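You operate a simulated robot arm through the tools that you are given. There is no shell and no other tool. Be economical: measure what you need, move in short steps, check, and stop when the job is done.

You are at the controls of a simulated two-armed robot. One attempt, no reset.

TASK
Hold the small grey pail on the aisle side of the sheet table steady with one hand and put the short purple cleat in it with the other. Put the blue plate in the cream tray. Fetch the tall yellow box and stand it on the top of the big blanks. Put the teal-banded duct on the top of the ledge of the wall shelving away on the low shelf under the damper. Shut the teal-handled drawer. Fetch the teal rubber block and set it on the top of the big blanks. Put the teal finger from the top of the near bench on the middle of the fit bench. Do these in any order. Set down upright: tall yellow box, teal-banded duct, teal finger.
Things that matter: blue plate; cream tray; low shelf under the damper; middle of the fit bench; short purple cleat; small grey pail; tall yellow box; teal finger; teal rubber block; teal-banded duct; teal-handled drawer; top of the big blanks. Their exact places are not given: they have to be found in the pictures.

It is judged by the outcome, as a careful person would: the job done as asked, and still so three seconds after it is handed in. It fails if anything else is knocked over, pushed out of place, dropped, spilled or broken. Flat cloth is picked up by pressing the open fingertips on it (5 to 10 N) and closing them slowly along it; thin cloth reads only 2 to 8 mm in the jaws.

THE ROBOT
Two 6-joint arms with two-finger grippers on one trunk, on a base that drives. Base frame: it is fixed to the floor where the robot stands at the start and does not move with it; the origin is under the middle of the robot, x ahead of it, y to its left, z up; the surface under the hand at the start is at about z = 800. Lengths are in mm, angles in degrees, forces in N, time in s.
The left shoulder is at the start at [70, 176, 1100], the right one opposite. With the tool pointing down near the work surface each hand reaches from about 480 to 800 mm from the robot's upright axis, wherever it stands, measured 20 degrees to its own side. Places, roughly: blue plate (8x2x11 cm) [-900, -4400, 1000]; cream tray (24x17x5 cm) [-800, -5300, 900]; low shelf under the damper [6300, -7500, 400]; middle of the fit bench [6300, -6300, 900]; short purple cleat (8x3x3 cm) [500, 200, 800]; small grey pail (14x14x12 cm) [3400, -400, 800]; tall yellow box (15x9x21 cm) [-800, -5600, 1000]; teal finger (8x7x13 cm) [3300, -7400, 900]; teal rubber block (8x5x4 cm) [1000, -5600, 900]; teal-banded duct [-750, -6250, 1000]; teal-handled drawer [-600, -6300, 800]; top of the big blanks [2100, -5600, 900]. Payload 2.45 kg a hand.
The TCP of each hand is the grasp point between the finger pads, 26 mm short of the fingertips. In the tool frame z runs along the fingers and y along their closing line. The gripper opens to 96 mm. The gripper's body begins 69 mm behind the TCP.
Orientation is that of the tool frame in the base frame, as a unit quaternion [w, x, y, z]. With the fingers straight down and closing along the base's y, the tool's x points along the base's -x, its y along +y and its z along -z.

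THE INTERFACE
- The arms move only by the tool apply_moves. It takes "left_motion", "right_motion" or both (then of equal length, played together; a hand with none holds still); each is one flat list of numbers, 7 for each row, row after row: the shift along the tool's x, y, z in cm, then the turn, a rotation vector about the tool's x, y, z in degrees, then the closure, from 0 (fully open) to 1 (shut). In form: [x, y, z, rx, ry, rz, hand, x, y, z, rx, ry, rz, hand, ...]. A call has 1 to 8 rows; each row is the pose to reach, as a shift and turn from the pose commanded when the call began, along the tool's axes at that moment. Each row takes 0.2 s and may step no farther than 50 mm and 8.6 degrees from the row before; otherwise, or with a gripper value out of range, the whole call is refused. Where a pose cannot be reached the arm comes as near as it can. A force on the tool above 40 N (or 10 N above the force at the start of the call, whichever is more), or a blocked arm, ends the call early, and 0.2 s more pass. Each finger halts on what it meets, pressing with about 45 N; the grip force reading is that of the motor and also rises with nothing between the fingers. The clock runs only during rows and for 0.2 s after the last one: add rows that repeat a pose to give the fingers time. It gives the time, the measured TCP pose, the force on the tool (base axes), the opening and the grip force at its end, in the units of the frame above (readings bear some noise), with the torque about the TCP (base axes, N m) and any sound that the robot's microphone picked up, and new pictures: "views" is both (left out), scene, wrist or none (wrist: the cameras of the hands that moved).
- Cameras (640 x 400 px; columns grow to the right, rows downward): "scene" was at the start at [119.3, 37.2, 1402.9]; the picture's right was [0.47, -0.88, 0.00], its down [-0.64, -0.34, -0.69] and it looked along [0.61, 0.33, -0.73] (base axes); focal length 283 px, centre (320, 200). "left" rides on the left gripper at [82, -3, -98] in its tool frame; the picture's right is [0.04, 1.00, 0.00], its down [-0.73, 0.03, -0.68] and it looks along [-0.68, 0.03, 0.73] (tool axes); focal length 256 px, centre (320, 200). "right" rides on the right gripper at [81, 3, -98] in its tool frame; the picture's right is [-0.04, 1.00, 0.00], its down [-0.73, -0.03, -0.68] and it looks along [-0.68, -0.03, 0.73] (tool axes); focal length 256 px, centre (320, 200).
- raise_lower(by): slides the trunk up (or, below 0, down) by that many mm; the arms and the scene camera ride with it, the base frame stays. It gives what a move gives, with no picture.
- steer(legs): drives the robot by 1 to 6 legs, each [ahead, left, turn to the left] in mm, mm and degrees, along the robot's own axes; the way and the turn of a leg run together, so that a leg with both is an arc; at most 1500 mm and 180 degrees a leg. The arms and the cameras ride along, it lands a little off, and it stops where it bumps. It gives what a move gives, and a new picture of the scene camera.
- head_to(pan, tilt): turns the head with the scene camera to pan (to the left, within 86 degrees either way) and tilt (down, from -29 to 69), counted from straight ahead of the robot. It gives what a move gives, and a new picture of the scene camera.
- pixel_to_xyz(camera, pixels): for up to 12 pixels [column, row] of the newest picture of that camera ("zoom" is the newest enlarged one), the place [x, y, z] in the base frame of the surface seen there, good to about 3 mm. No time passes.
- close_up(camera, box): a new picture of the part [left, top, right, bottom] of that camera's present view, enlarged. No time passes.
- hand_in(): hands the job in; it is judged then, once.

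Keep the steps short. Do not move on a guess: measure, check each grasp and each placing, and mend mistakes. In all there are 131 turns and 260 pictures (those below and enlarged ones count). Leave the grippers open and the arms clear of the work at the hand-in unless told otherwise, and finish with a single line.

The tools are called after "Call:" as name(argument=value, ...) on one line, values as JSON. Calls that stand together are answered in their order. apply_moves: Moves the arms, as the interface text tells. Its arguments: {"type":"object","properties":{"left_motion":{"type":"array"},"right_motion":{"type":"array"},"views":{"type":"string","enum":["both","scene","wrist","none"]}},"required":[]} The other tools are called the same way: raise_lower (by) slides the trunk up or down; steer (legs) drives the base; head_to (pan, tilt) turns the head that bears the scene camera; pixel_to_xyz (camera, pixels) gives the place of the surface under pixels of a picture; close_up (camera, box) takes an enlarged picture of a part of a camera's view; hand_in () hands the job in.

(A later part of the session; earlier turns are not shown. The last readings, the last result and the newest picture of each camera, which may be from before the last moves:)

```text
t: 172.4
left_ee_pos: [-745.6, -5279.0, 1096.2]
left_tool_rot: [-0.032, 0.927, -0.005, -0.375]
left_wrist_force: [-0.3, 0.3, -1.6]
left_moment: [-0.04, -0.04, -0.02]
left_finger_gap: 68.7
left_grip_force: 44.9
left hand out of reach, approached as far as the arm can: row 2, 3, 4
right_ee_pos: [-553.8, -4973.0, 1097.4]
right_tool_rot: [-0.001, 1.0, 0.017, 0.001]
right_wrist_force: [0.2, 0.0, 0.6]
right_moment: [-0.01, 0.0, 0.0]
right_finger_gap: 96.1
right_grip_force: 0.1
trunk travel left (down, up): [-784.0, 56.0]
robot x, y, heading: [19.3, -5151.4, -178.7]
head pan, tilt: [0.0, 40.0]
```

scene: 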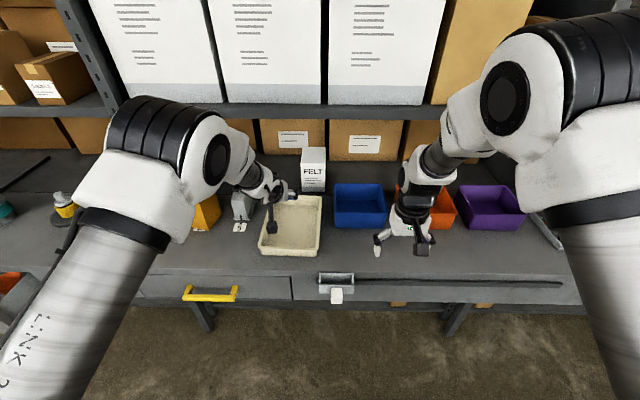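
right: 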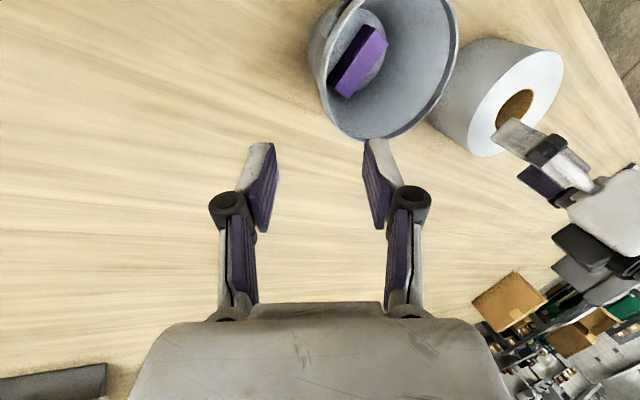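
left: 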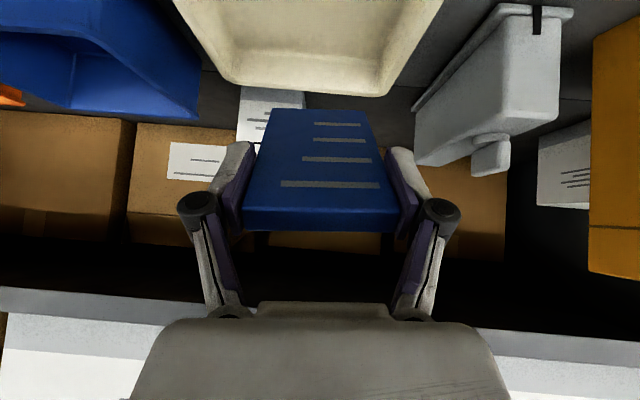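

The arm's tilt is limited, so I keep it (44°) and position with the base and trunk instead: shift by (30 ahead, 29 right), then lower the trunk.

Call:
steer(legs=[[30, -29, 0]])

Call:
raise_lower(by=-65)

Call:
close_up(camera="left", box=[120, 0, 520, 250])

Call:
close_up(camera="scene", box=[200, 140, 360, 280])

```text
t: 173.3
left_ee_pos: [-769.7, -5257.1, 1100.4]
left_tool_rot: [-0.034, 0.926, -0.004, -0.377]
left_wrist_force: [-0.1, -1.3, 0.2]
left_moment: [0.05, 0.02, -0.05]
left_finger_gap: 68.8
left_grip_force: 44.7
right_ee_pos: [-578.7, -4950.8, 1100.7]
right_tool_rot: [-0.003, 1.0, 0.018, 0.0]
right_wrist_force: [0.0, 0.0, 0.6]
right_moment: [0.05, 0.04, 0.01]
right_finger_gap: 95.8
right_grip_force: 0.1
trunk travel left (down, up): [-784.0, 56.0]
robot x, y, heading: [-12.9, -5122.0, -178.8]
head pan, tilt: [0.0, 40.0]
```

scene: 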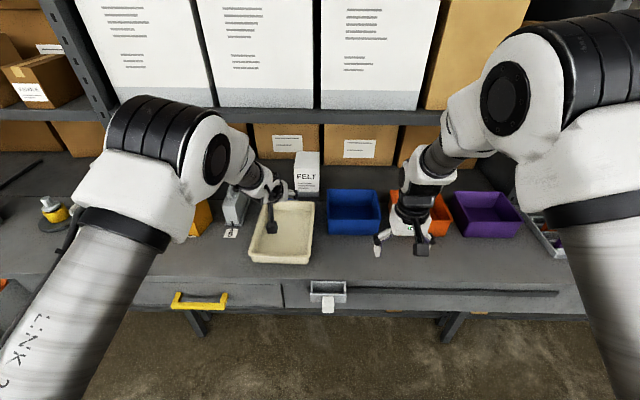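

```text
t: 174.4
left_ee_pos: [-775.1, -5253.0, 1033.0]
left_tool_rot: [-0.033, 0.926, -0.005, -0.375]
left_wrist_force: [1.1, -0.3, 0.1]
left_moment: [-0.01, 0.01, -0.01]
left_finger_gap: 68.7
left_grip_force: 45.0
right_ee_pos: [-582.0, -4946.5, 1033.0]
right_tool_rot: [0.0, 1.0, 0.019, 0.002]
right_wrist_force: [0.6, -0.6, 0.8]
right_moment: [0.0, -0.02, 0.01]
right_finger_gap: 96.0
right_grip_force: 0.1
trunk travel left (down, up): [-719.0, 121.0]
robot x, y, heading: [-14.3, -5121.5, -178.4]
head pan, tilt: [0.0, 40.0]
```

```text
1.60 times, centred on (320, 125) of left
```

zoom: 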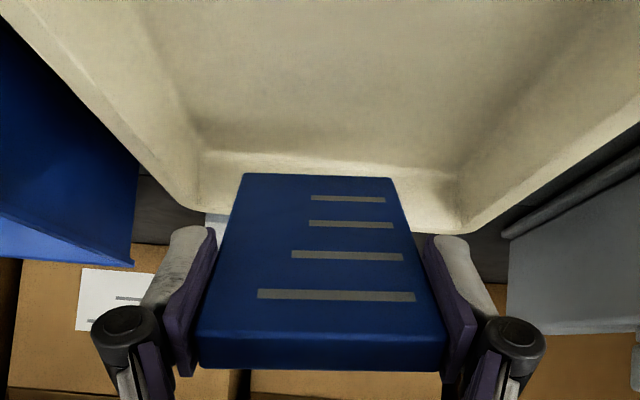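

```text
2.86 times, centred on (280, 210) of scene
```

zoom: 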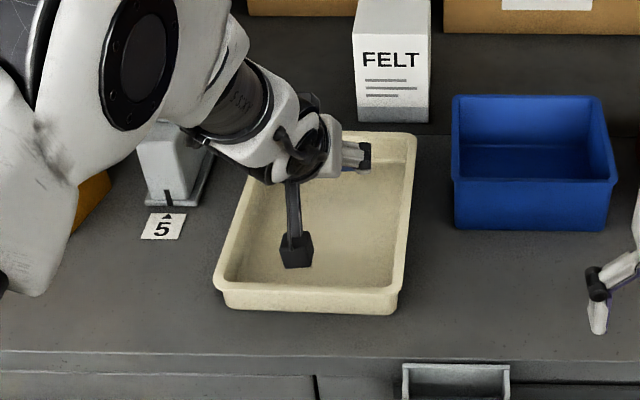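

The plate hangs over the tray with its bottom edge ~27 mm above the floor. I lower 24 mm more.

Call:
raise_lower(by=-24)

Call:
pixel_to_xyz(camera="left", pixels=[[275, 112], [360, 112], [318, 120], [318, 100], [318, 60], [318, 220]])

Call:
close_up(camera="left", box=[120, 0, 520, 250])

```text
t: 175.1
left_ee_pos: [-774.2, -5252.4, 1008.1]
left_tool_rot: [-0.032, 0.926, -0.004, -0.375]
left_wrist_force: [0.5, 0.8, -0.2]
left_moment: [-0.01, -0.01, 0.0]
left_finger_gap: 68.6
left_grip_force: 44.7
right_ee_pos: [-583.7, -4946.9, 1007.5]
right_tool_rot: [0.0, 1.0, 0.018, 0.001]
right_wrist_force: [0.0, -0.6, 0.5]
right_moment: [0.04, -0.02, -0.02]
right_finger_gap: 96.2
right_grip_force: 0.1
trunk travel left (down, up): [-695.0, 145.0]
robot x, y, heading: [-7.7, -5123.2, -178.6]
head pan, tilt: [0.0, 40.0]
```

```text
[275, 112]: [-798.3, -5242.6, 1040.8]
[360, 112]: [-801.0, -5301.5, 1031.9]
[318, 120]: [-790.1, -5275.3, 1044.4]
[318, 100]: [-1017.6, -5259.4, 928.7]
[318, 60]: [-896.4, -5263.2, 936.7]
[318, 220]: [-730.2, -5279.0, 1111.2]
```

```text
1.60 times, centred on (320, 125) of left
```

zoom: 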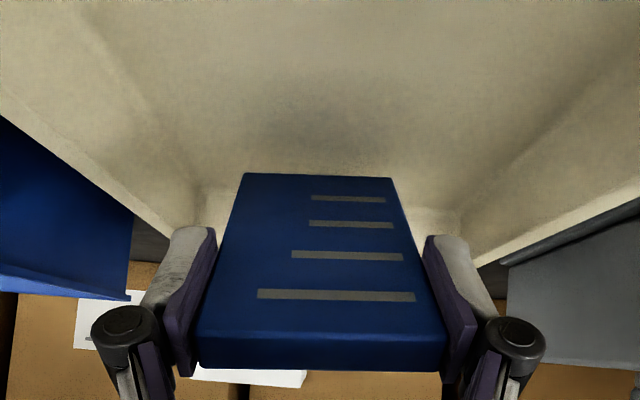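

No contact yet. I lower 4 mm more and then open slowly to let the plate lie down.

Call:
apply_moves(left_motion=[0.3, 0, 0.3, 0, 0, 0, 1, 0.3, 0, 0.3, 0, 0, 0, 0.25, 0.3, 0, 0.3, 0, 0, 0, 0.15, 0.3, 0, 0.3, 0, 0, 0, 0.1, 0.3, 0, 0.3, 0, 0, 0, 0.1])

```text
t: 176.3
left_ee_pos: [-774.4, -5252.8, 1003.7]
left_tool_rot: [-0.034, 0.927, -0.006, -0.373]
left_wrist_force: [-0.2, 0.7, 1.1]
left_moment: [0.03, 0.0, 0.0]
left_finger_gap: 86.5
left_grip_force: 0.0
right_ee_pos: [-583.2, -4946.1, 1008.1]
right_tool_rot: [0.0, 1.0, 0.018, 0.0]
right_wrist_force: [-0.7, 0.6, 0.3]
right_moment: [0.0, -0.01, 0.01]
right_finger_gap: 95.7
right_grip_force: 0.0
trunk travel left (down, up): [-695.0, 145.0]
robot x, y, heading: [-12.4, -5122.9, -178.8]
head pan, tilt: [0.0, 40.0]
```

scene: 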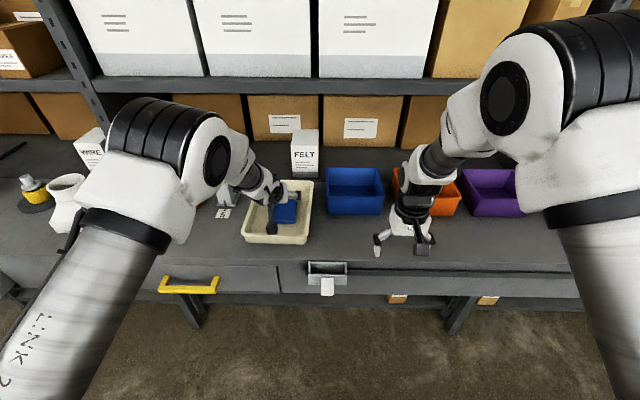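
left: 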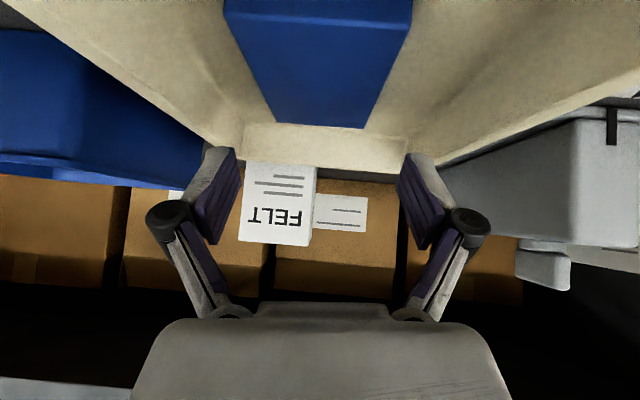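

The blue plate lies flat in the tray. I raise the trunk clear and straighten the left hand.

Call:
raise_lower(by=130)

Call:
apply_moves(left_motion=[0, 0.5, 0, 0, 7.4, 0, 0, 0, 1, 0, -0.5, 14.7, 0, 0, 0, 2, 0, -1, 22, 0.5, 0, 0, 3, 0, -1.5, 29.4, 1, 0, 0, 4, 0, -2, 36.7, 1.5, 0, 0, 5, 0, -2.5, 44, 2, 0], views="scene")

Call:
close_up(camera="scene", box=[0, 130, 330, 330])

```text
t: 177.9
left_ee_pos: [-775.4, -5252.3, 1133.7]
left_tool_rot: [-0.033, 0.927, -0.005, -0.374]
left_wrist_force: [1.0, 0.0, 0.3]
left_moment: [0.0, 0.01, 0.01]
left_finger_gap: 86.4
left_grip_force: 0.0
right_ee_pos: [-583.2, -4946.5, 1138.1]
right_tool_rot: [-0.001, 1.0, 0.019, 0.001]
right_wrist_force: [-1.2, 0.0, 0.5]
right_moment: [0.0, 0.01, 0.01]
right_finger_gap: 96.1
right_grip_force: 0.0
trunk travel left (down, up): [-825.0, 15.0]
robot x, y, heading: [-11.3, -5123.3, -178.7]
head pan, tilt: [0.0, 40.0]
```

```text
t: 179.3
left_ee_pos: [-764.7, -5304.0, 1126.1]
left_tool_rot: [-0.014, 1.0, -0.021, 0.006]
left_wrist_force: [0.8, -3.8, -0.7]
left_moment: [0.32, 0.07, -0.03]
left_finger_gap: 96.0
left_grip_force: 0.1
left hand out of reach, approached as far as the arm can: row 1, 2, 3, 4, 6
right_ee_pos: [-587.6, -4949.5, 1135.8]
right_tool_rot: [-0.001, 1.0, 0.018, 0.003]
right_wrist_force: [0.5, -1.2, 0.4]
right_moment: [0.04, 0.0, 0.01]
right_finger_gap: 96.2
right_grip_force: 0.1
trunk travel left (down, up): [-825.0, 15.0]
robot x, y, heading: [-13.4, -5124.3, -178.8]
head pan, tilt: [0.0, 40.0]
```

scene: 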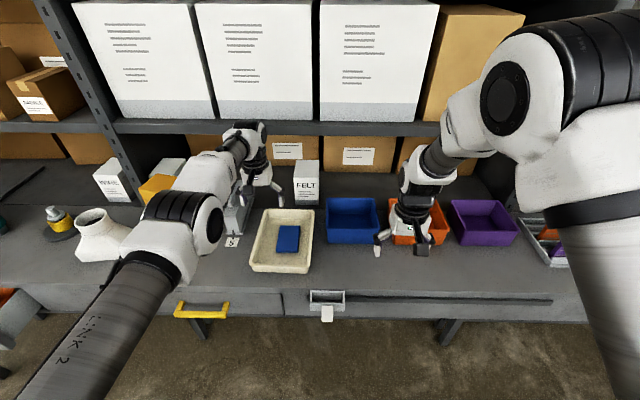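

```text
1.94 times, centred on (165, 230) of scene
```

zoom: 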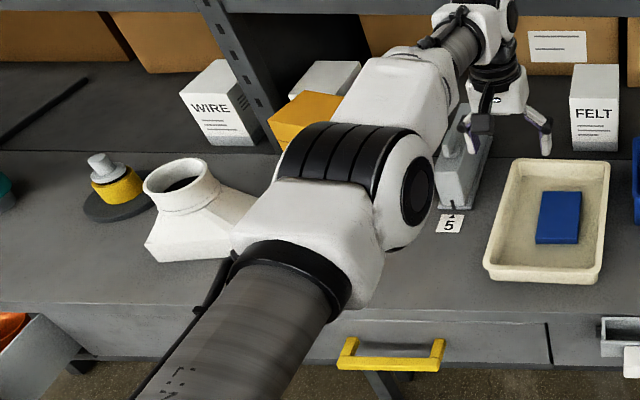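

The left hand reads -3.8 N sideways; maybe transient or a touch. I hold a moment to re-read with a wrist picture.

Call:
apply_moves(left_motion=[0, 0, 0, 0, 0, 0, 0])

```text
t: 179.7
left_ee_pos: [-765.0, -5306.8, 1131.7]
left_tool_rot: [-0.002, 1.0, -0.023, 0.002]
left_wrist_force: [0.8, 0.0, 0.4]
left_moment: [0.03, -0.03, 0.03]
left_finger_gap: 96.1
left_grip_force: 0.1
right_ee_pos: [-585.2, -4947.4, 1137.3]
right_tool_rot: [0.0, 1.0, 0.018, 0.003]
right_wrist_force: [-0.7, -0.4, -0.3]
right_moment: [0.0, -0.04, -0.02]
right_finger_gap: 96.0
right_grip_force: 0.1
trunk travel left (down, up): [-825.0, 15.0]
robot x, y, heading: [-13.6, -5124.2, -178.7]
head pan, tilt: [0.0, 40.0]
```

scene: 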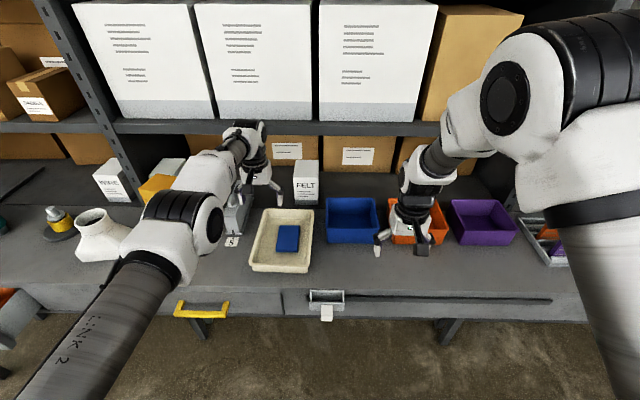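
left: 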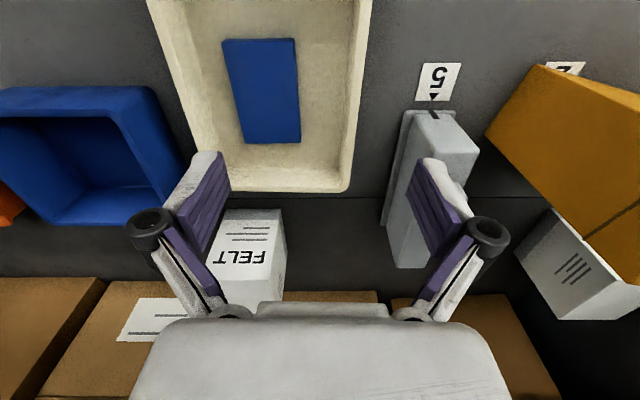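

No contact. I back up to view the box, drawer and duct.

Call:
steer(legs=[[-400, 0, 0], [0, 750, -1]])

Call:
close_up(camera="scene", box=[60, 60, 560, 372])

```text
t: 185.8
left_ee_pos: [-371.6, -6032.2, 1132.6]
left_tool_rot: [-0.003, 0.999, -0.039, 0.0]
left_wrist_force: [-0.7, 0.0, 0.2]
left_moment: [0.0, 0.01, 0.01]
left_finger_gap: 96.0
left_grip_force: 0.1
right_ee_pos: [-181.7, -5678.1, 1138.1]
right_tool_rot: [-0.001, 1.0, 0.004, 0.002]
right_wrist_force: [1.5, 0.0, 0.5]
right_moment: [-0.02, 0.0, -0.02]
right_finger_gap: 95.9
right_grip_force: 0.0
trunk travel left (down, up): [-825.0, 15.0]
robot x, y, heading: [382.9, -5871.3, 179.8]
head pan, tilt: [0.0, 40.0]
```

scene: 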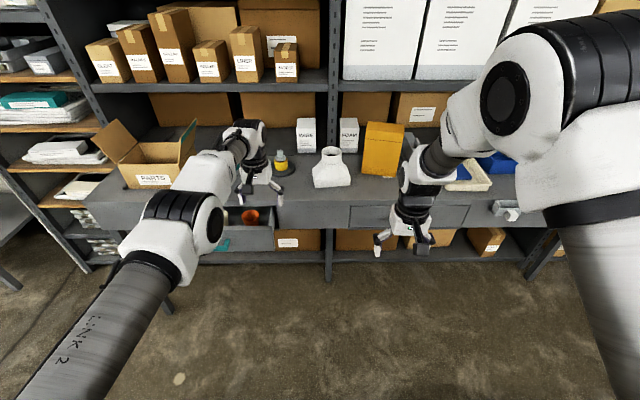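

```text
1.28 times, centred on (310, 216) of scene
```

zoom: 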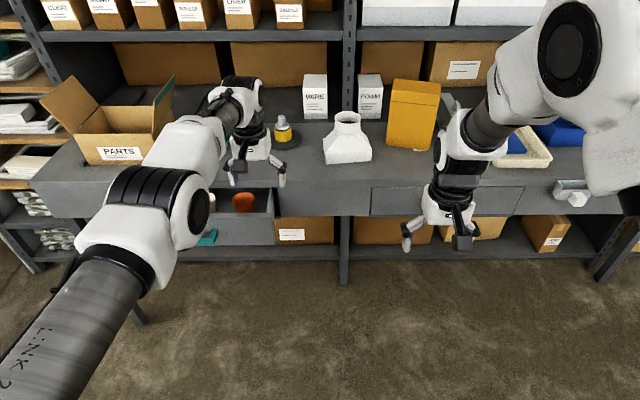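

I measure the yellow box corners.

Call:
close_up(camera="scene", box=[300, 100, 440, 190])

```text
4.44 times, centred on (370, 145) of scene
```

zoom: 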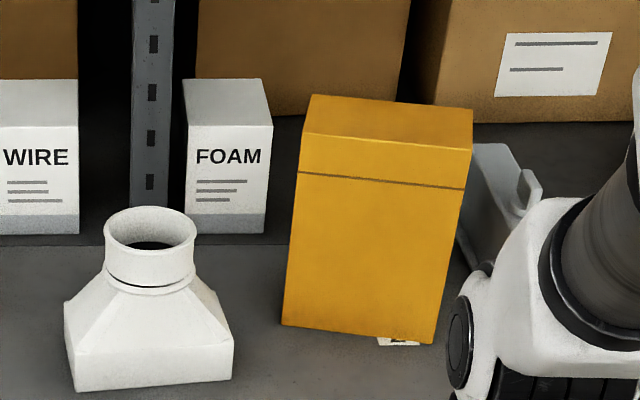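

Call:
pixel_to_xyz(camera="zoom", pixels=[[316, 99], [468, 112], [306, 130], [468, 150], [388, 120], [285, 318], [428, 338], [380, 250], [150, 380], [75, 385], [225, 375], [440, 115]])

```text
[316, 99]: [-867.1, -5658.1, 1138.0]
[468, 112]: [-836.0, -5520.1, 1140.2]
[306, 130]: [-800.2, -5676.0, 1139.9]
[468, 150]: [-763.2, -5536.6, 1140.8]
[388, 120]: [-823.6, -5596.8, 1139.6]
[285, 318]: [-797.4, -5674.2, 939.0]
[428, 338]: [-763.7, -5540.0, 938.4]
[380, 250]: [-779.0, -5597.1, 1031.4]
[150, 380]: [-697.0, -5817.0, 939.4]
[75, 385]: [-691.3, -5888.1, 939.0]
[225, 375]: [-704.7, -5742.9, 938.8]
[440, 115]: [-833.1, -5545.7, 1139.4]
```

Box: centre ≈(-816,-5598), top z 1140, long axis turned ~15° from y, ~76 mm thick. I'll take it with the right hand across the thickness. First I pull the left hand in and yaw the right hand.

Call:
apply_moves(left_motion=[2.5, 1, 0, 0, 0, 0, 0, 5, 2, 0, 0, 0, 0, 0, 7.5, 3, 0, 0, 0, 0, 0, 10, 4, 0, 0, 0, 0, 0, 12.5, 5, 0, 0, 0, 0, 0, 15, 6, 0, 0, 0, 0, 0, 17.5, 7, 0, 0, 0, 0, 0, 20, 8, 0, 0, 0, 0, 0], right_motion=[0, 0, 0, 0, 0, -8.5, 0, 0, 0, 0, 0, 0, -17, 0, 0, 0, 0, 0, 0, -25.5, 0, 0, 0, 0, 0, 0, -34, 0, 0, 0, 0, 0, 0, -42.5, 0, 0, 0, 0, 0, 0, -51, 0, 0, 0, 0, 0, 0, -59.5, 0, 0, 0, 0, 0, 0, -68, 0], views="scene")

```text
t: 187.6
left_ee_pos: [-178.8, -6131.1, 1133.4]
left_tool_rot: [-0.003, 0.999, -0.039, 0.001]
left_wrist_force: [0.1, -0.2, 0.1]
left_moment: [0.02, 0.04, 0.02]
left_finger_gap: 96.0
left_grip_force: 0.0
right_ee_pos: [-179.9, -5679.2, 1138.9]
right_tool_rot: [-0.001, 0.826, 0.563, 0.001]
right_wrist_force: [0.5, -0.7, 0.5]
right_moment: [0.0, -0.01, -0.03]
right_finger_gap: 95.8
right_grip_force: 0.0
trunk travel left (down, up): [-825.0, 15.0]
robot x, y, heading: [381.8, -5871.4, 179.6]
head pan, tilt: [0.0, 40.0]
```

scene: 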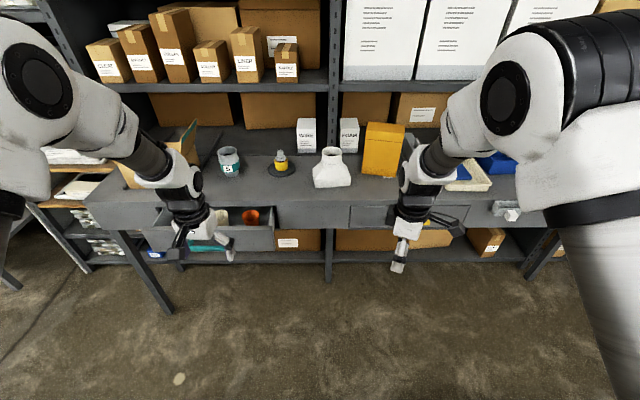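

I raise the right hand and finish its yaw, then drive in.

Call:
apply_moves(right_motion=[0, 0, -3, 0, 0, -3, 0, 0, 0, -6, 0, 0, -6.4, 0], views="none")

Call:
steer(legs=[[0, -80, 0], [540, 0, 0]])

Call:
close_up(camera="right", box=[0, 0, 640, 400])

```text
t: 188.2
left_ee_pos: [-178.5, -6130.2, 1132.7]
left_tool_rot: [-0.003, 0.999, -0.039, -0.001]
left_wrist_force: [0.7, -1.1, 1.0]
left_moment: [0.0, 0.03, -0.02]
left_finger_gap: 95.9
left_grip_force: 0.1
right_ee_pos: [-181.3, -5680.6, 1199.5]
right_tool_rot: [0.0, 0.795, 0.607, 0.001]
right_wrist_force: [0.9, 0.0, 0.2]
right_moment: [0.02, 0.03, 0.01]
right_finger_gap: 96.0
right_grip_force: 0.1
trunk travel left (down, up): [-825.0, 15.0]
robot x, y, heading: [385.7, -5874.9, 179.5]
head pan, tilt: [0.0, 40.0]
```

```text
t: 192.0
left_ee_pos: [-720.1, -6038.6, 1133.1]
left_tool_rot: [-0.003, 0.999, -0.043, 0.001]
left_wrist_force: [-0.5, 0.8, 0.5]
left_moment: [-0.01, 0.01, 0.01]
left_finger_gap: 95.8
left_grip_force: 0.0
right_ee_pos: [-718.7, -5589.8, 1199.5]
right_tool_rot: [0.001, 0.796, 0.605, 0.001]
right_wrist_force: [0.9, 0.2, -0.2]
right_moment: [0.01, -0.01, -0.04]
right_finger_gap: 95.5
right_grip_force: 0.0
trunk travel left (down, up): [-825.0, 15.0]
robot x, y, heading: [-151.2, -5784.9, 179.3]
head pan, tilt: [0.0, 40.0]
```

scene: 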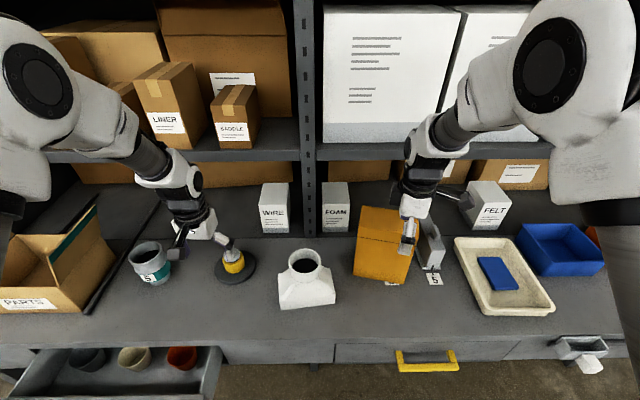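

```text
1.00 times, centred on (320, 200) of right (not enlarged: the box is as wide or as high as the picture)
```

zoom: 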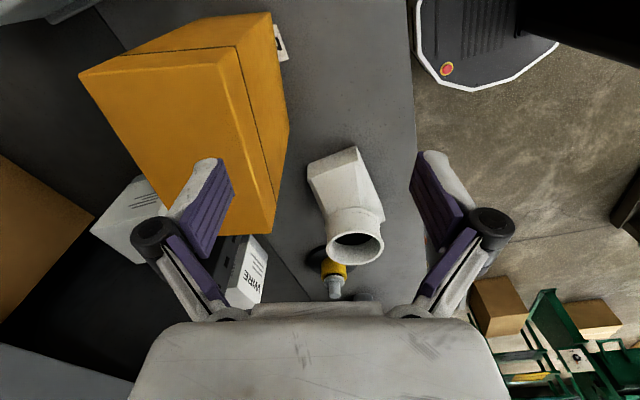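

I shift the right hand over the box's centre at the same height.

Call:
apply_moves(right_motion=[-1.1, -3.1, 0, 0, 0, 0, 0, -2.3, -6.2, 0, 0, 0, 0, 0, -3.4, -9.2, 0, 0, 0, 0, 0, -3.4, -9.2, 1.5, 0, 0, 0, 0], views="wrist")

```text
t: 193.0
left_ee_pos: [-721.5, -6039.8, 1132.8]
left_tool_rot: [-0.003, 0.999, -0.043, 0.0]
left_wrist_force: [-0.6, 0.2, 0.1]
left_moment: [0.03, 0.0, 0.01]
left_finger_gap: 96.1
left_grip_force: 0.1
right_ee_pos: [-818.4, -5597.7, 1184.7]
right_tool_rot: [0.0, 0.797, 0.605, 0.0]
right_wrist_force: [0.6, 0.3, -0.6]
right_moment: [-0.02, 0.01, 0.0]
right_finger_gap: 96.1
right_grip_force: 0.0
trunk travel left (down, up): [-825.0, 15.0]
robot x, y, heading: [-155.1, -5784.9, 179.2]
head pan, tilt: [0.0, 40.0]
```

right: 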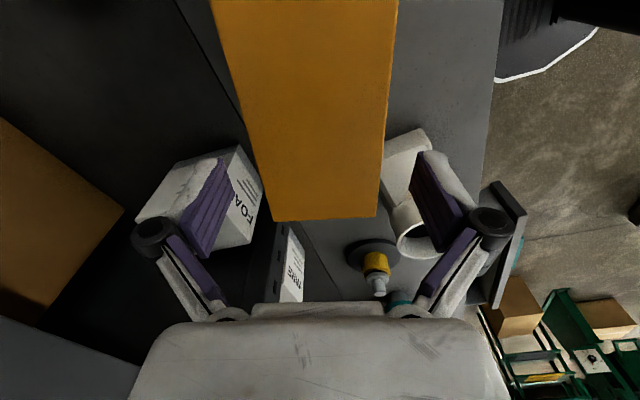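

The box is centred between the fingers. I measure its edges from this view to refine the yaw.

Call:
pixel_to_xyz(camera="right", pixels=[[225, 15], [248, 95], [270, 195], [396, 15], [389, 95], [379, 195], [275, 214], [376, 212], [320, 100]])

```text
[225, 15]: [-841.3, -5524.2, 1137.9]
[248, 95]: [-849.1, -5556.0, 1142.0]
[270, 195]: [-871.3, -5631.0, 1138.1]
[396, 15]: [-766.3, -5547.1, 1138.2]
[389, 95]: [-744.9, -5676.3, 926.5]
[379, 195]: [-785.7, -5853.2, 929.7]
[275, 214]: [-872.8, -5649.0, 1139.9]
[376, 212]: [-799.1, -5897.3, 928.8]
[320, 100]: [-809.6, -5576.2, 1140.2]
```

Yaw is right and width ≈78 mm. I descend to TCP z≈1092 and close.

Call:
apply_moves(right_motion=[0, -0.1, 3.5, 0, 0, 0, 0, 0, -0.1, 6.5, 0, 0, 0, 0, 0, -0.1, 9.3, 0, 0, 0, 0, 0, -0.1, 9.3, 0, 0, 0, 0.15, 0, -0.1, 9.3, 0, 0, 0, 0.3, 0, -0.1, 9.3, 0, 0, 0, 0.6, 0, -0.1, 9.3, 0, 0, 0, 1], views="wrist")

```text
t: 194.2
left_ee_pos: [-717.8, -6039.7, 1133.7]
left_tool_rot: [-0.004, 0.999, -0.043, -0.002]
left_wrist_force: [0.2, -0.7, 0.4]
left_moment: [0.04, 0.0, 0.0]
left_finger_gap: 96.4
left_grip_force: 0.0
right_ee_pos: [-820.2, -5596.1, 1099.9]
right_tool_rot: [-0.005, 0.796, 0.605, -0.006]
right_wrist_force: [-2.9, 2.8, 26.5]
right_moment: [0.04, -0.22, 0.57]
right_finger_gap: 86.0
right_grip_force: 44.9
trunk travel left (down, up): [-825.0, 15.0]
robot x, y, heading: [-157.8, -5788.8, 179.2]
head pan, tilt: [0.0, 40.0]
stopped in row 6 (right hand): the force on the tool passed its limit at 43 N (the readings are from after the stop); the commanded pose is now the measured one
```

right: 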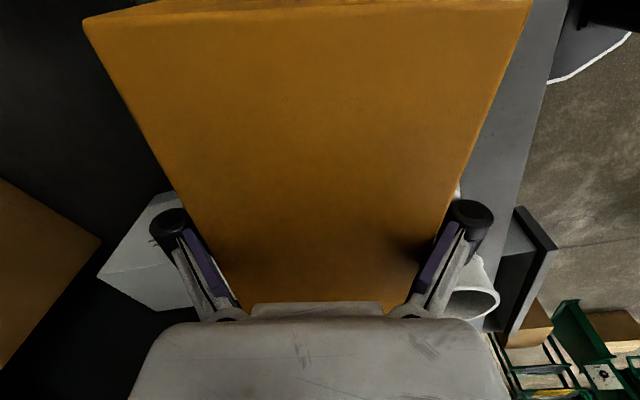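

Gripped at 86 mm; the hand pressed on the top a bit. I lift gently 4 cm and check the hold.

Call:
apply_moves(right_motion=[0, 0, -0.5, 0, 0, 0, 1, 0, 0, -1, 0, 0, 0, 1, 0, 0, -2, 0, 0, 0, 1, 0, 0, -4, 0, 0, 0, 1, 0, 0, -5, 0, 0, 0, 1])

```text
t: 195.4
left_ee_pos: [-722.9, -6038.2, 1132.1]
left_tool_rot: [-0.003, 0.999, -0.043, 0.0]
left_wrist_force: [-0.4, 0.0, 0.2]
left_moment: [-0.02, -0.04, -0.01]
left_finger_gap: 96.0
left_grip_force: 0.1
right_ee_pos: [-821.6, -5595.9, 1142.2]
right_tool_rot: [-0.003, 0.796, 0.605, -0.002]
right_wrist_force: [-0.3, 0.2, -5.3]
right_moment: [-0.01, -0.01, -0.01]
right_finger_gap: 84.6
right_grip_force: 45.1
trunk travel left (down, up): [-825.0, 15.0]
robot x, y, heading: [-157.8, -5786.1, 179.3]
head pan, tilt: [0.0, 40.0]
```

scene: 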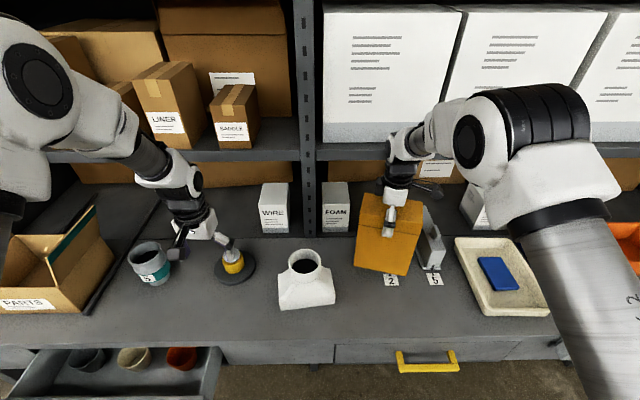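
right: 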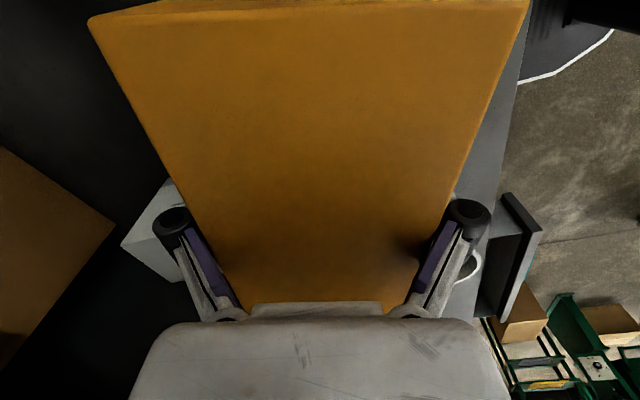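

The box (0.54 kg) is held firmly. I lift it more and draw it nearer, then back off and look at the drawer.

Call:
apply_moves(right_motion=[0, 0, -3, 0, 0, 0, 1, 0, 0, -6, 0, 0, 0, 1, 0.7, 2.4, -6, 0, 0, 0, 1, 1.4, 4.8, -6, 0, 0, 0, 1, 2.1, 7.2, -6, 0, 0, 0, 1, 2.8, 9.6, -6, 0, 0, 0, 1], views="none")

Call:
steer(legs=[[-520, 0, 0], [0, 240, 0.5]])

Call:
close_up(camera="scene", box=[60, 100, 380, 300])

```text
t: 196.8
left_ee_pos: [-722.3, -6039.0, 1133.3]
left_tool_rot: [-0.002, 0.999, -0.043, 0.0]
left_wrist_force: [-0.5, 0.4, -0.1]
left_moment: [0.03, 0.0, 0.01]
left_finger_gap: 96.1
left_grip_force: 0.0
right_ee_pos: [-720.2, -5595.5, 1202.9]
right_tool_rot: [-0.003, 0.797, 0.603, -0.003]
right_wrist_force: [0.1, -0.3, -5.1]
right_moment: [0.0, 0.02, 0.02]
right_finger_gap: 84.9
right_grip_force: 44.4
trunk travel left (down, up): [-825.0, 15.0]
robot x, y, heading: [-153.4, -5787.0, 179.4]
head pan, tilt: [0.0, 40.0]
```

```text
t: 201.3
left_ee_pos: [-197.0, -6289.1, 1134.3]
left_tool_rot: [-0.002, 0.999, -0.038, 0.001]
left_wrist_force: [-0.1, -0.2, -1.2]
left_moment: [0.01, -0.01, 0.01]
left_finger_gap: 96.1
left_grip_force: 0.0
right_ee_pos: [-200.2, -5845.5, 1202.5]
right_tool_rot: [-0.002, 0.794, 0.608, -0.003]
right_wrist_force: [0.1, 1.0, -5.3]
right_moment: [0.0, -0.04, 0.0]
right_finger_gap: 84.4
right_grip_force: 44.9
trunk travel left (down, up): [-825.0, 15.0]
robot x, y, heading: [366.7, -6032.2, 179.5]
head pan, tilt: [0.0, 40.0]
```

scene: 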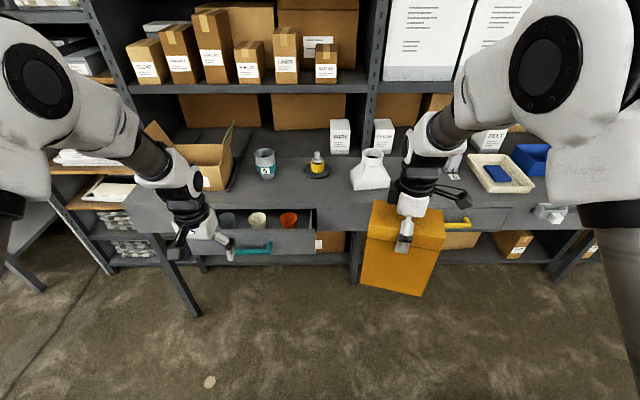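

```text
2.00 times, centred on (220, 200) of scene
```

zoom: 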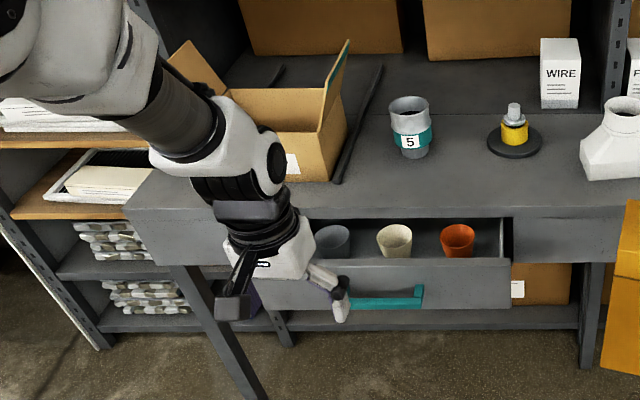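

Drawer measurement: front panel, handle, and the bench edge; also the duct.

Call:
pixel_to_xyz(camera="zoom", pixels=[[440, 265], [440, 272], [440, 300], [385, 302], [415, 290], [505, 265], [420, 212], [408, 105], [408, 118], [392, 130], [430, 130], [410, 155]])

```text
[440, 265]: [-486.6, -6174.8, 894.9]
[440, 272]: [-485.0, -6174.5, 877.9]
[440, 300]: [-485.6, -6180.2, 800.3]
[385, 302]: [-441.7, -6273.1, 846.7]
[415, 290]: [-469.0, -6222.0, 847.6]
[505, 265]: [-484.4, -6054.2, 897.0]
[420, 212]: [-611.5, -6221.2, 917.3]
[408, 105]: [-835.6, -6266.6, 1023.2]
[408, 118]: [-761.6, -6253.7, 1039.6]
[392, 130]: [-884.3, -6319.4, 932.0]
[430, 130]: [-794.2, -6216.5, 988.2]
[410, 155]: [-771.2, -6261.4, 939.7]
```

Drawer front at x≈-485 (top z 897), handle at z 847, closed plane ≈-612. I'll push with the closed left fingers on the panel above the handle: close fingers, lower the trunk 242 and drive up.

Call:
apply_moves(left_motion=[0, 0, 0, 0, 0, 0, 0.5, 0, 0, 0, 0, 0, 0, 1, 0, 0, 0, 0, 0, 0, 1, 0, 0, 0, 0, 0, 0, 1], views="none")

Call:
raise_lower(by=-242)

Call:
steer(legs=[[225, 0, 0]])

Call:
close_up(camera="scene", box=[60, 100, 380, 300])

```text
t: 202.3
left_ee_pos: [-196.4, -6291.2, 1131.8]
left_tool_rot: [-0.003, 0.999, -0.038, 0.001]
left_wrist_force: [-0.1, 0.1, -0.2]
left_moment: [-0.03, -0.02, -0.01]
left_finger_gap: 0.0
left_grip_force: 28.2
right_ee_pos: [-200.6, -5847.2, 1202.8]
right_tool_rot: [-0.002, 0.794, 0.608, -0.003]
right_wrist_force: [-0.4, -0.2, -4.4]
right_moment: [-0.01, 0.04, 0.0]
right_finger_gap: 84.5
right_grip_force: 45.1
trunk travel left (down, up): [-825.0, 15.0]
robot x, y, heading: [365.0, -6033.3, 179.5]
head pan, tilt: [0.0, 40.0]
```

```text
t: 204.8
left_ee_pos: [-196.8, -6292.0, 889.4]
left_tool_rot: [-0.003, 0.999, -0.038, 0.002]
left_wrist_force: [0.8, -1.0, -0.2]
left_moment: [-0.02, -0.02, -0.03]
left_finger_gap: 0.0
left_grip_force: 28.8
right_ee_pos: [-201.1, -5847.0, 961.1]
right_tool_rot: [-0.002, 0.794, 0.608, -0.002]
right_wrist_force: [-0.3, 0.7, -5.1]
right_moment: [0.02, 0.03, -0.01]
right_finger_gap: 84.4
right_grip_force: 44.9
trunk travel left (down, up): [-583.0, 257.0]
robot x, y, heading: [369.8, -6037.3, 179.8]
head pan, tilt: [0.0, 40.0]
```

```text
t: 206.5
left_ee_pos: [-425.0, -6288.3, 890.1]
left_tool_rot: [-0.002, 0.999, -0.04, 0.001]
left_wrist_force: [0.9, 0.3, -0.2]
left_moment: [-0.02, -0.04, -0.02]
left_finger_gap: 0.2
left_grip_force: 28.5
right_ee_pos: [-427.7, -5845.0, 960.8]
right_tool_rot: [-0.003, 0.794, 0.607, -0.002]
right_wrist_force: [-0.1, -0.8, -5.2]
right_moment: [-0.02, -0.03, 0.0]
right_finger_gap: 84.3
right_grip_force: 44.9
trunk travel left (down, up): [-583.0, 257.0]
robot x, y, heading: [142.2, -6029.8, 179.5]
head pan, tilt: [0.0, 40.0]
```

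scene: 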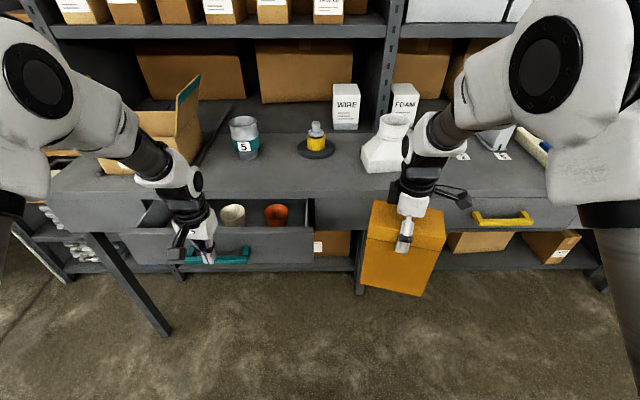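

```text
2.00 times, centred on (220, 200) of scene
```

zoom: 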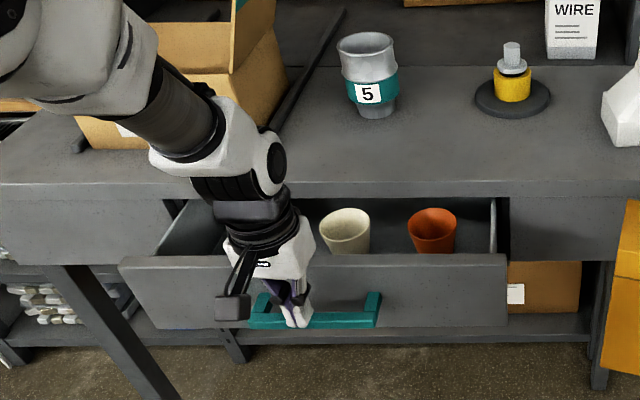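

The fingers are above the handle bar, in front of the panel. I push forward 17.6 cm slowly.

Call:
apply_moves(left_motion=[-2.2, 0, 0, 0, 0, 0, 1, -4.4, 0, 0, 0, 0, 0, 1, -6.6, 0, 0, 0, 0, 0, 1, -8.8, 0, 0, 0, 0, 0, 1, -11, 0, 0, 0, 0, 0, 1, -13.2, 0, 0, 0, 0, 0, 1, -15.4, 0, 0, 0, 0, 0, 1, -17.6, 0, 0, 0, 0, 0, 1], views="scene")

Call:
close_up(camera="scene", box=[60, 100, 380, 300])

```text
t: 208.3
left_ee_pos: [-596.2, -6275.7, 890.5]
left_tool_rot: [-0.003, 0.999, -0.039, 0.001]
left_wrist_force: [13.3, 0.8, -1.7]
left_moment: [-0.21, 0.51, 0.18]
left_finger_gap: 0.0
left_grip_force: 28.5
right_ee_pos: [-424.7, -5845.1, 962.5]
right_tool_rot: [-0.004, 0.795, 0.606, -0.003]
right_wrist_force: [0.4, -0.6, -4.8]
right_moment: [0.02, 0.01, -0.02]
right_finger_gap: 84.3
right_grip_force: 44.9
trunk travel left (down, up): [-583.0, 257.0]
robot x, y, heading: [137.2, -6032.0, 179.5]
head pan, tilt: [0.0, 40.0]
```

scene: 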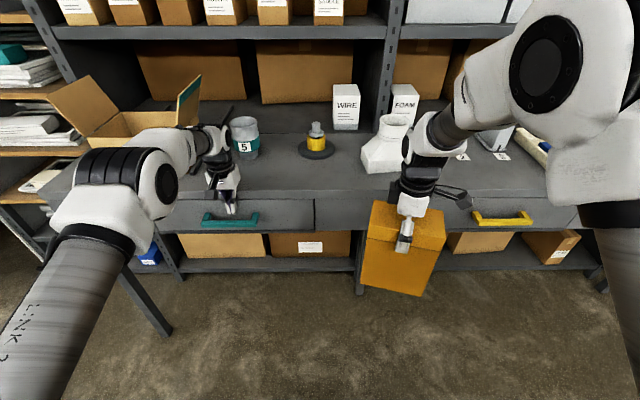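

```text
2.00 times, centred on (220, 200) of scene
```

zoom: 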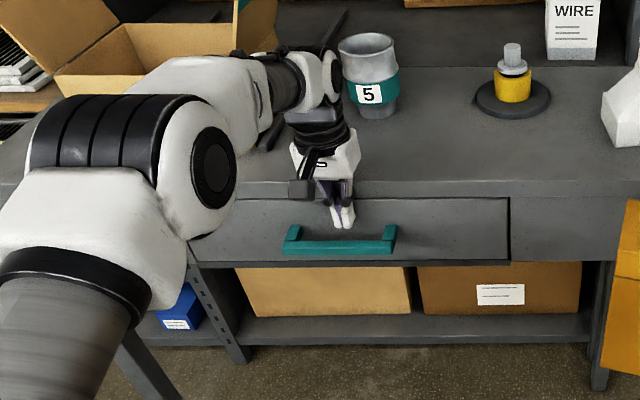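

It looks shut; I compare the panel with its neighbour.

Call:
pixel_to_xyz(camera="zoom", pixels=[[450, 240], [480, 225], [540, 235], [570, 225], [260, 240], [440, 190], [400, 160], [370, 120], [370, 45]])

```text
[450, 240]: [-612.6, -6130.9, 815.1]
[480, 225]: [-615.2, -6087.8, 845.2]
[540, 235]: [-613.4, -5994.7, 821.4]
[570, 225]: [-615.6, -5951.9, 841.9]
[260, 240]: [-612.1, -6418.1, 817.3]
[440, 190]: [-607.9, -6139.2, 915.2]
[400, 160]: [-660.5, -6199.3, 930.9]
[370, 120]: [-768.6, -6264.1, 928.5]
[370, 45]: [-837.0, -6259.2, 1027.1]
```

The drawer is flush with its neighbour: shut. I retract the left hand, raise the trunk and open the gripper for the duct.

Call:
apply_moves(left_motion=[3, 0, 0, 0, 0, 0, 1, 6, 0, 0, 0, 0, 0, 1, 9, 0, -1, 0, 0, 0, 0.5, 12, 0, -2, 0, 0, 0, 0, 12, 0, -2, 0, 0, 0, 0], views="none")

Call:
raise_lower(by=190)

Call:
close_up(camera="scene", box=[180, 120, 340, 220])

Call:
pixel_to_xyz(camera="zoom", pixels=[[200, 200], [260, 200], [320, 200]])

```text
t: 209.5
left_ee_pos: [-479.7, -6282.2, 910.4]
left_tool_rot: [-0.003, 0.999, -0.04, 0.001]
left_wrist_force: [-0.5, -0.4, 0.0]
left_moment: [-0.02, 0.0, 0.01]
left_finger_gap: 96.2
left_grip_force: 0.1
right_ee_pos: [-428.5, -5845.1, 959.9]
right_tool_rot: [-0.002, 0.795, 0.607, -0.002]
right_wrist_force: [-1.1, -0.6, -4.5]
right_moment: [-0.02, -0.04, -0.01]
right_finger_gap: 84.7
right_grip_force: 44.8
trunk travel left (down, up): [-583.0, 257.0]
robot x, y, heading: [142.1, -6034.5, 179.8]
head pan, tilt: [0.0, 40.0]
```

```text
t: 211.6
left_ee_pos: [-479.3, -6284.4, 1100.4]
left_tool_rot: [-0.002, 0.999, -0.04, 0.001]
left_wrist_force: [0.6, -0.6, -0.8]
left_moment: [-0.02, 0.01, -0.01]
left_finger_gap: 96.1
left_grip_force: 0.0
right_ee_pos: [-427.7, -5845.0, 1150.2]
right_tool_rot: [-0.002, 0.795, 0.606, -0.002]
right_wrist_force: [-0.3, 0.1, -5.0]
right_moment: [0.01, 0.05, -0.01]
right_finger_gap: 84.6
right_grip_force: 44.9
trunk travel left (down, up): [-773.0, 67.0]
robot x, y, heading: [138.0, -6030.9, 179.4]
head pan, tilt: [0.0, 40.0]
```

```text
4.00 times, centred on (260, 170) of scene
```

zoom: 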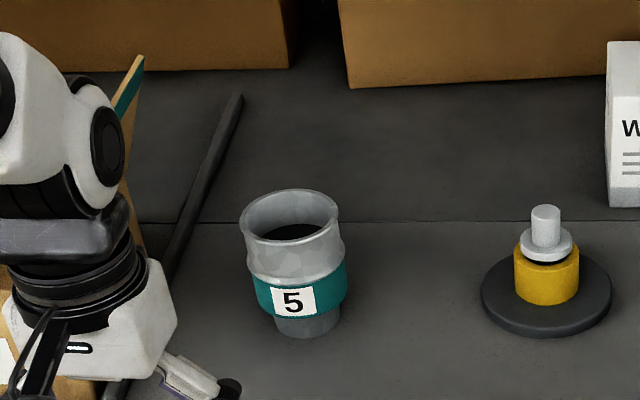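

```text
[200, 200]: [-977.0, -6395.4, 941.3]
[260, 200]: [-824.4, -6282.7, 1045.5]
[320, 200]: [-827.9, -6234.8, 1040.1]
```

I measure the duct's rim, waist and base.

Call:
pixel_to_xyz(camera="zoom", pixels=[[244, 220], [336, 215], [290, 243], [290, 192], [258, 290], [343, 280], [300, 270], [278, 322], [336, 320], [305, 333], [300, 300], [292, 228]])

```text
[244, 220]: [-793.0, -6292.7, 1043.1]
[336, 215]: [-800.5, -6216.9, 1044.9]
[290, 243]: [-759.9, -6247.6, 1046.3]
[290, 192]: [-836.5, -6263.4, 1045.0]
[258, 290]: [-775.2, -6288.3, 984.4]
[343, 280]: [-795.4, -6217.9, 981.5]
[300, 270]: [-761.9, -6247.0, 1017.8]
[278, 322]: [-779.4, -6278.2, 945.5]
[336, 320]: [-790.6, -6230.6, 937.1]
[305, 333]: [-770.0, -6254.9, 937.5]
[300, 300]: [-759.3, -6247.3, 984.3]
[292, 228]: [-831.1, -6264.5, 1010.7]
```

Duct: centre ≈(-798,-6255), rim z 1045, diameter ≈78. To keep the held box clear of the white fitting I raise the trunk, draw the left hand inward, shift left and then approach.

Call:
raise_lower(by=66)

Call:
apply_moves(left_motion=[0, -3, 0, 0, 0, 0, 0, 0, -6, 0, 0, 0, 0, 0, 0, -9, 0, 0, 0, 0, 0, 0, -12, 0, 0, 0, 0, 0, 0, -14, 0, 0, 0, -4.4, 0], views="none")

Call:
steer(legs=[[0, 115, 0.5], [170, 0, 0]])

```text
t: 212.6
left_ee_pos: [-479.5, -6284.5, 1166.4]
left_tool_rot: [-0.003, 0.999, -0.04, 0.001]
left_wrist_force: [0.6, 0.6, 0.8]
left_moment: [0.0, -0.01, 0.0]
left_finger_gap: 95.9
left_grip_force: 0.1
right_ee_pos: [-428.1, -5843.1, 1215.9]
right_tool_rot: [-0.002, 0.795, 0.606, -0.003]
right_wrist_force: [-0.8, -0.5, -5.0]
right_moment: [-0.03, 0.01, 0.0]
right_finger_gap: 84.5
right_grip_force: 45.0
trunk travel left (down, up): [-839.0, 1.0]
robot x, y, heading: [142.4, -6033.5, 179.2]
head pan, tilt: [0.0, 40.0]
```

```text
t: 213.8
left_ee_pos: [-467.6, -6144.1, 1168.2]
left_tool_rot: [-0.001, 1.0, -0.002, 0.001]
left_wrist_force: [-0.2, -0.9, -0.5]
left_moment: [0.01, 0.01, -0.01]
left_finger_gap: 96.2
left_grip_force: 0.1
right_ee_pos: [-426.4, -5843.4, 1218.1]
right_tool_rot: [-0.001, 0.795, 0.607, -0.003]
right_wrist_force: [0.6, -0.2, -5.2]
right_moment: [-0.03, 0.0, 0.0]
right_finger_gap: 84.3
right_grip_force: 44.9
trunk travel left (down, up): [-839.0, 1.0]
robot x, y, heading: [143.1, -6034.1, 179.5]
head pan, tilt: [0.0, 40.0]
```

```text
t: 216.1
left_ee_pos: [-633.0, -6260.9, 1168.9]
left_tool_rot: [-0.002, 1.0, 0.001, -0.001]
left_wrist_force: [0.8, 0.1, 0.2]
left_moment: [0.0, 0.05, -0.03]
left_finger_gap: 95.9
left_grip_force: 0.1
right_ee_pos: [-593.8, -5961.6, 1217.8]
right_tool_rot: [-0.003, 0.793, 0.609, -0.004]
right_wrist_force: [0.4, -0.7, -4.5]
right_moment: [-0.05, -0.02, -0.01]
right_finger_gap: 84.7
right_grip_force: 44.7
trunk travel left (down, up): [-839.0, 1.0]
robot x, y, heading: [-31.8, -6147.8, 179.8]
head pan, tilt: [0.0, 40.0]
```

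scene: 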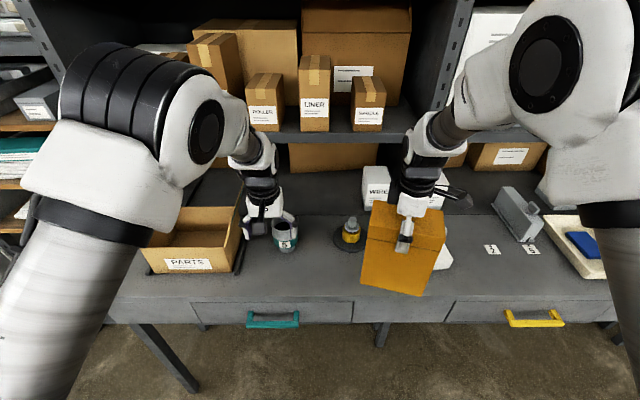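

I extend the left hand above the duct while lowering slightly.

Call:
apply_moves(left_motion=[-3.3, -0.1, 1, 0, 0, 0, 0, -6.6, -0.2, 2, 0, 0, 0, 0, -9.9, -0.3, 3, 0, 0, 0, 0, -13.2, -0.5, 4, 0, 0, 0, 0, -16.5, -0.6, 6, 0, 0, 0, 0], views="wrist")

```text
t: 217.3
left_ee_pos: [-777.0, -6262.0, 1115.9]
left_tool_rot: [-0.003, 1.0, 0.003, 0.002]
left_wrist_force: [-0.1, 0.4, 0.2]
left_moment: [0.01, 0.01, 0.02]
left_finger_gap: 96.1
left_grip_force: 0.0
left hand out of reach, approached as far as the arm can: row 5
right_ee_pos: [-598.1, -5962.2, 1216.0]
right_tool_rot: [-0.002, 0.794, 0.608, -0.002]
right_wrist_force: [-1.1, 0.1, -4.8]
right_moment: [0.01, -0.01, 0.0]
right_finger_gap: 84.4
right_grip_force: 44.6
trunk travel left (down, up): [-839.0, 1.0]
robot x, y, heading: [-25.3, -6148.0, 179.8]
head pan, tilt: [0.0, 40.0]
```

left: 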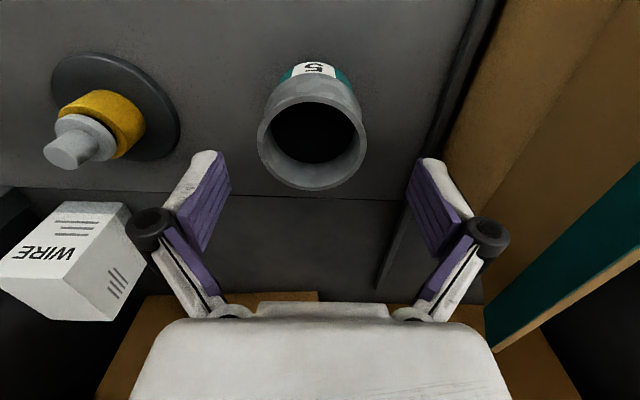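

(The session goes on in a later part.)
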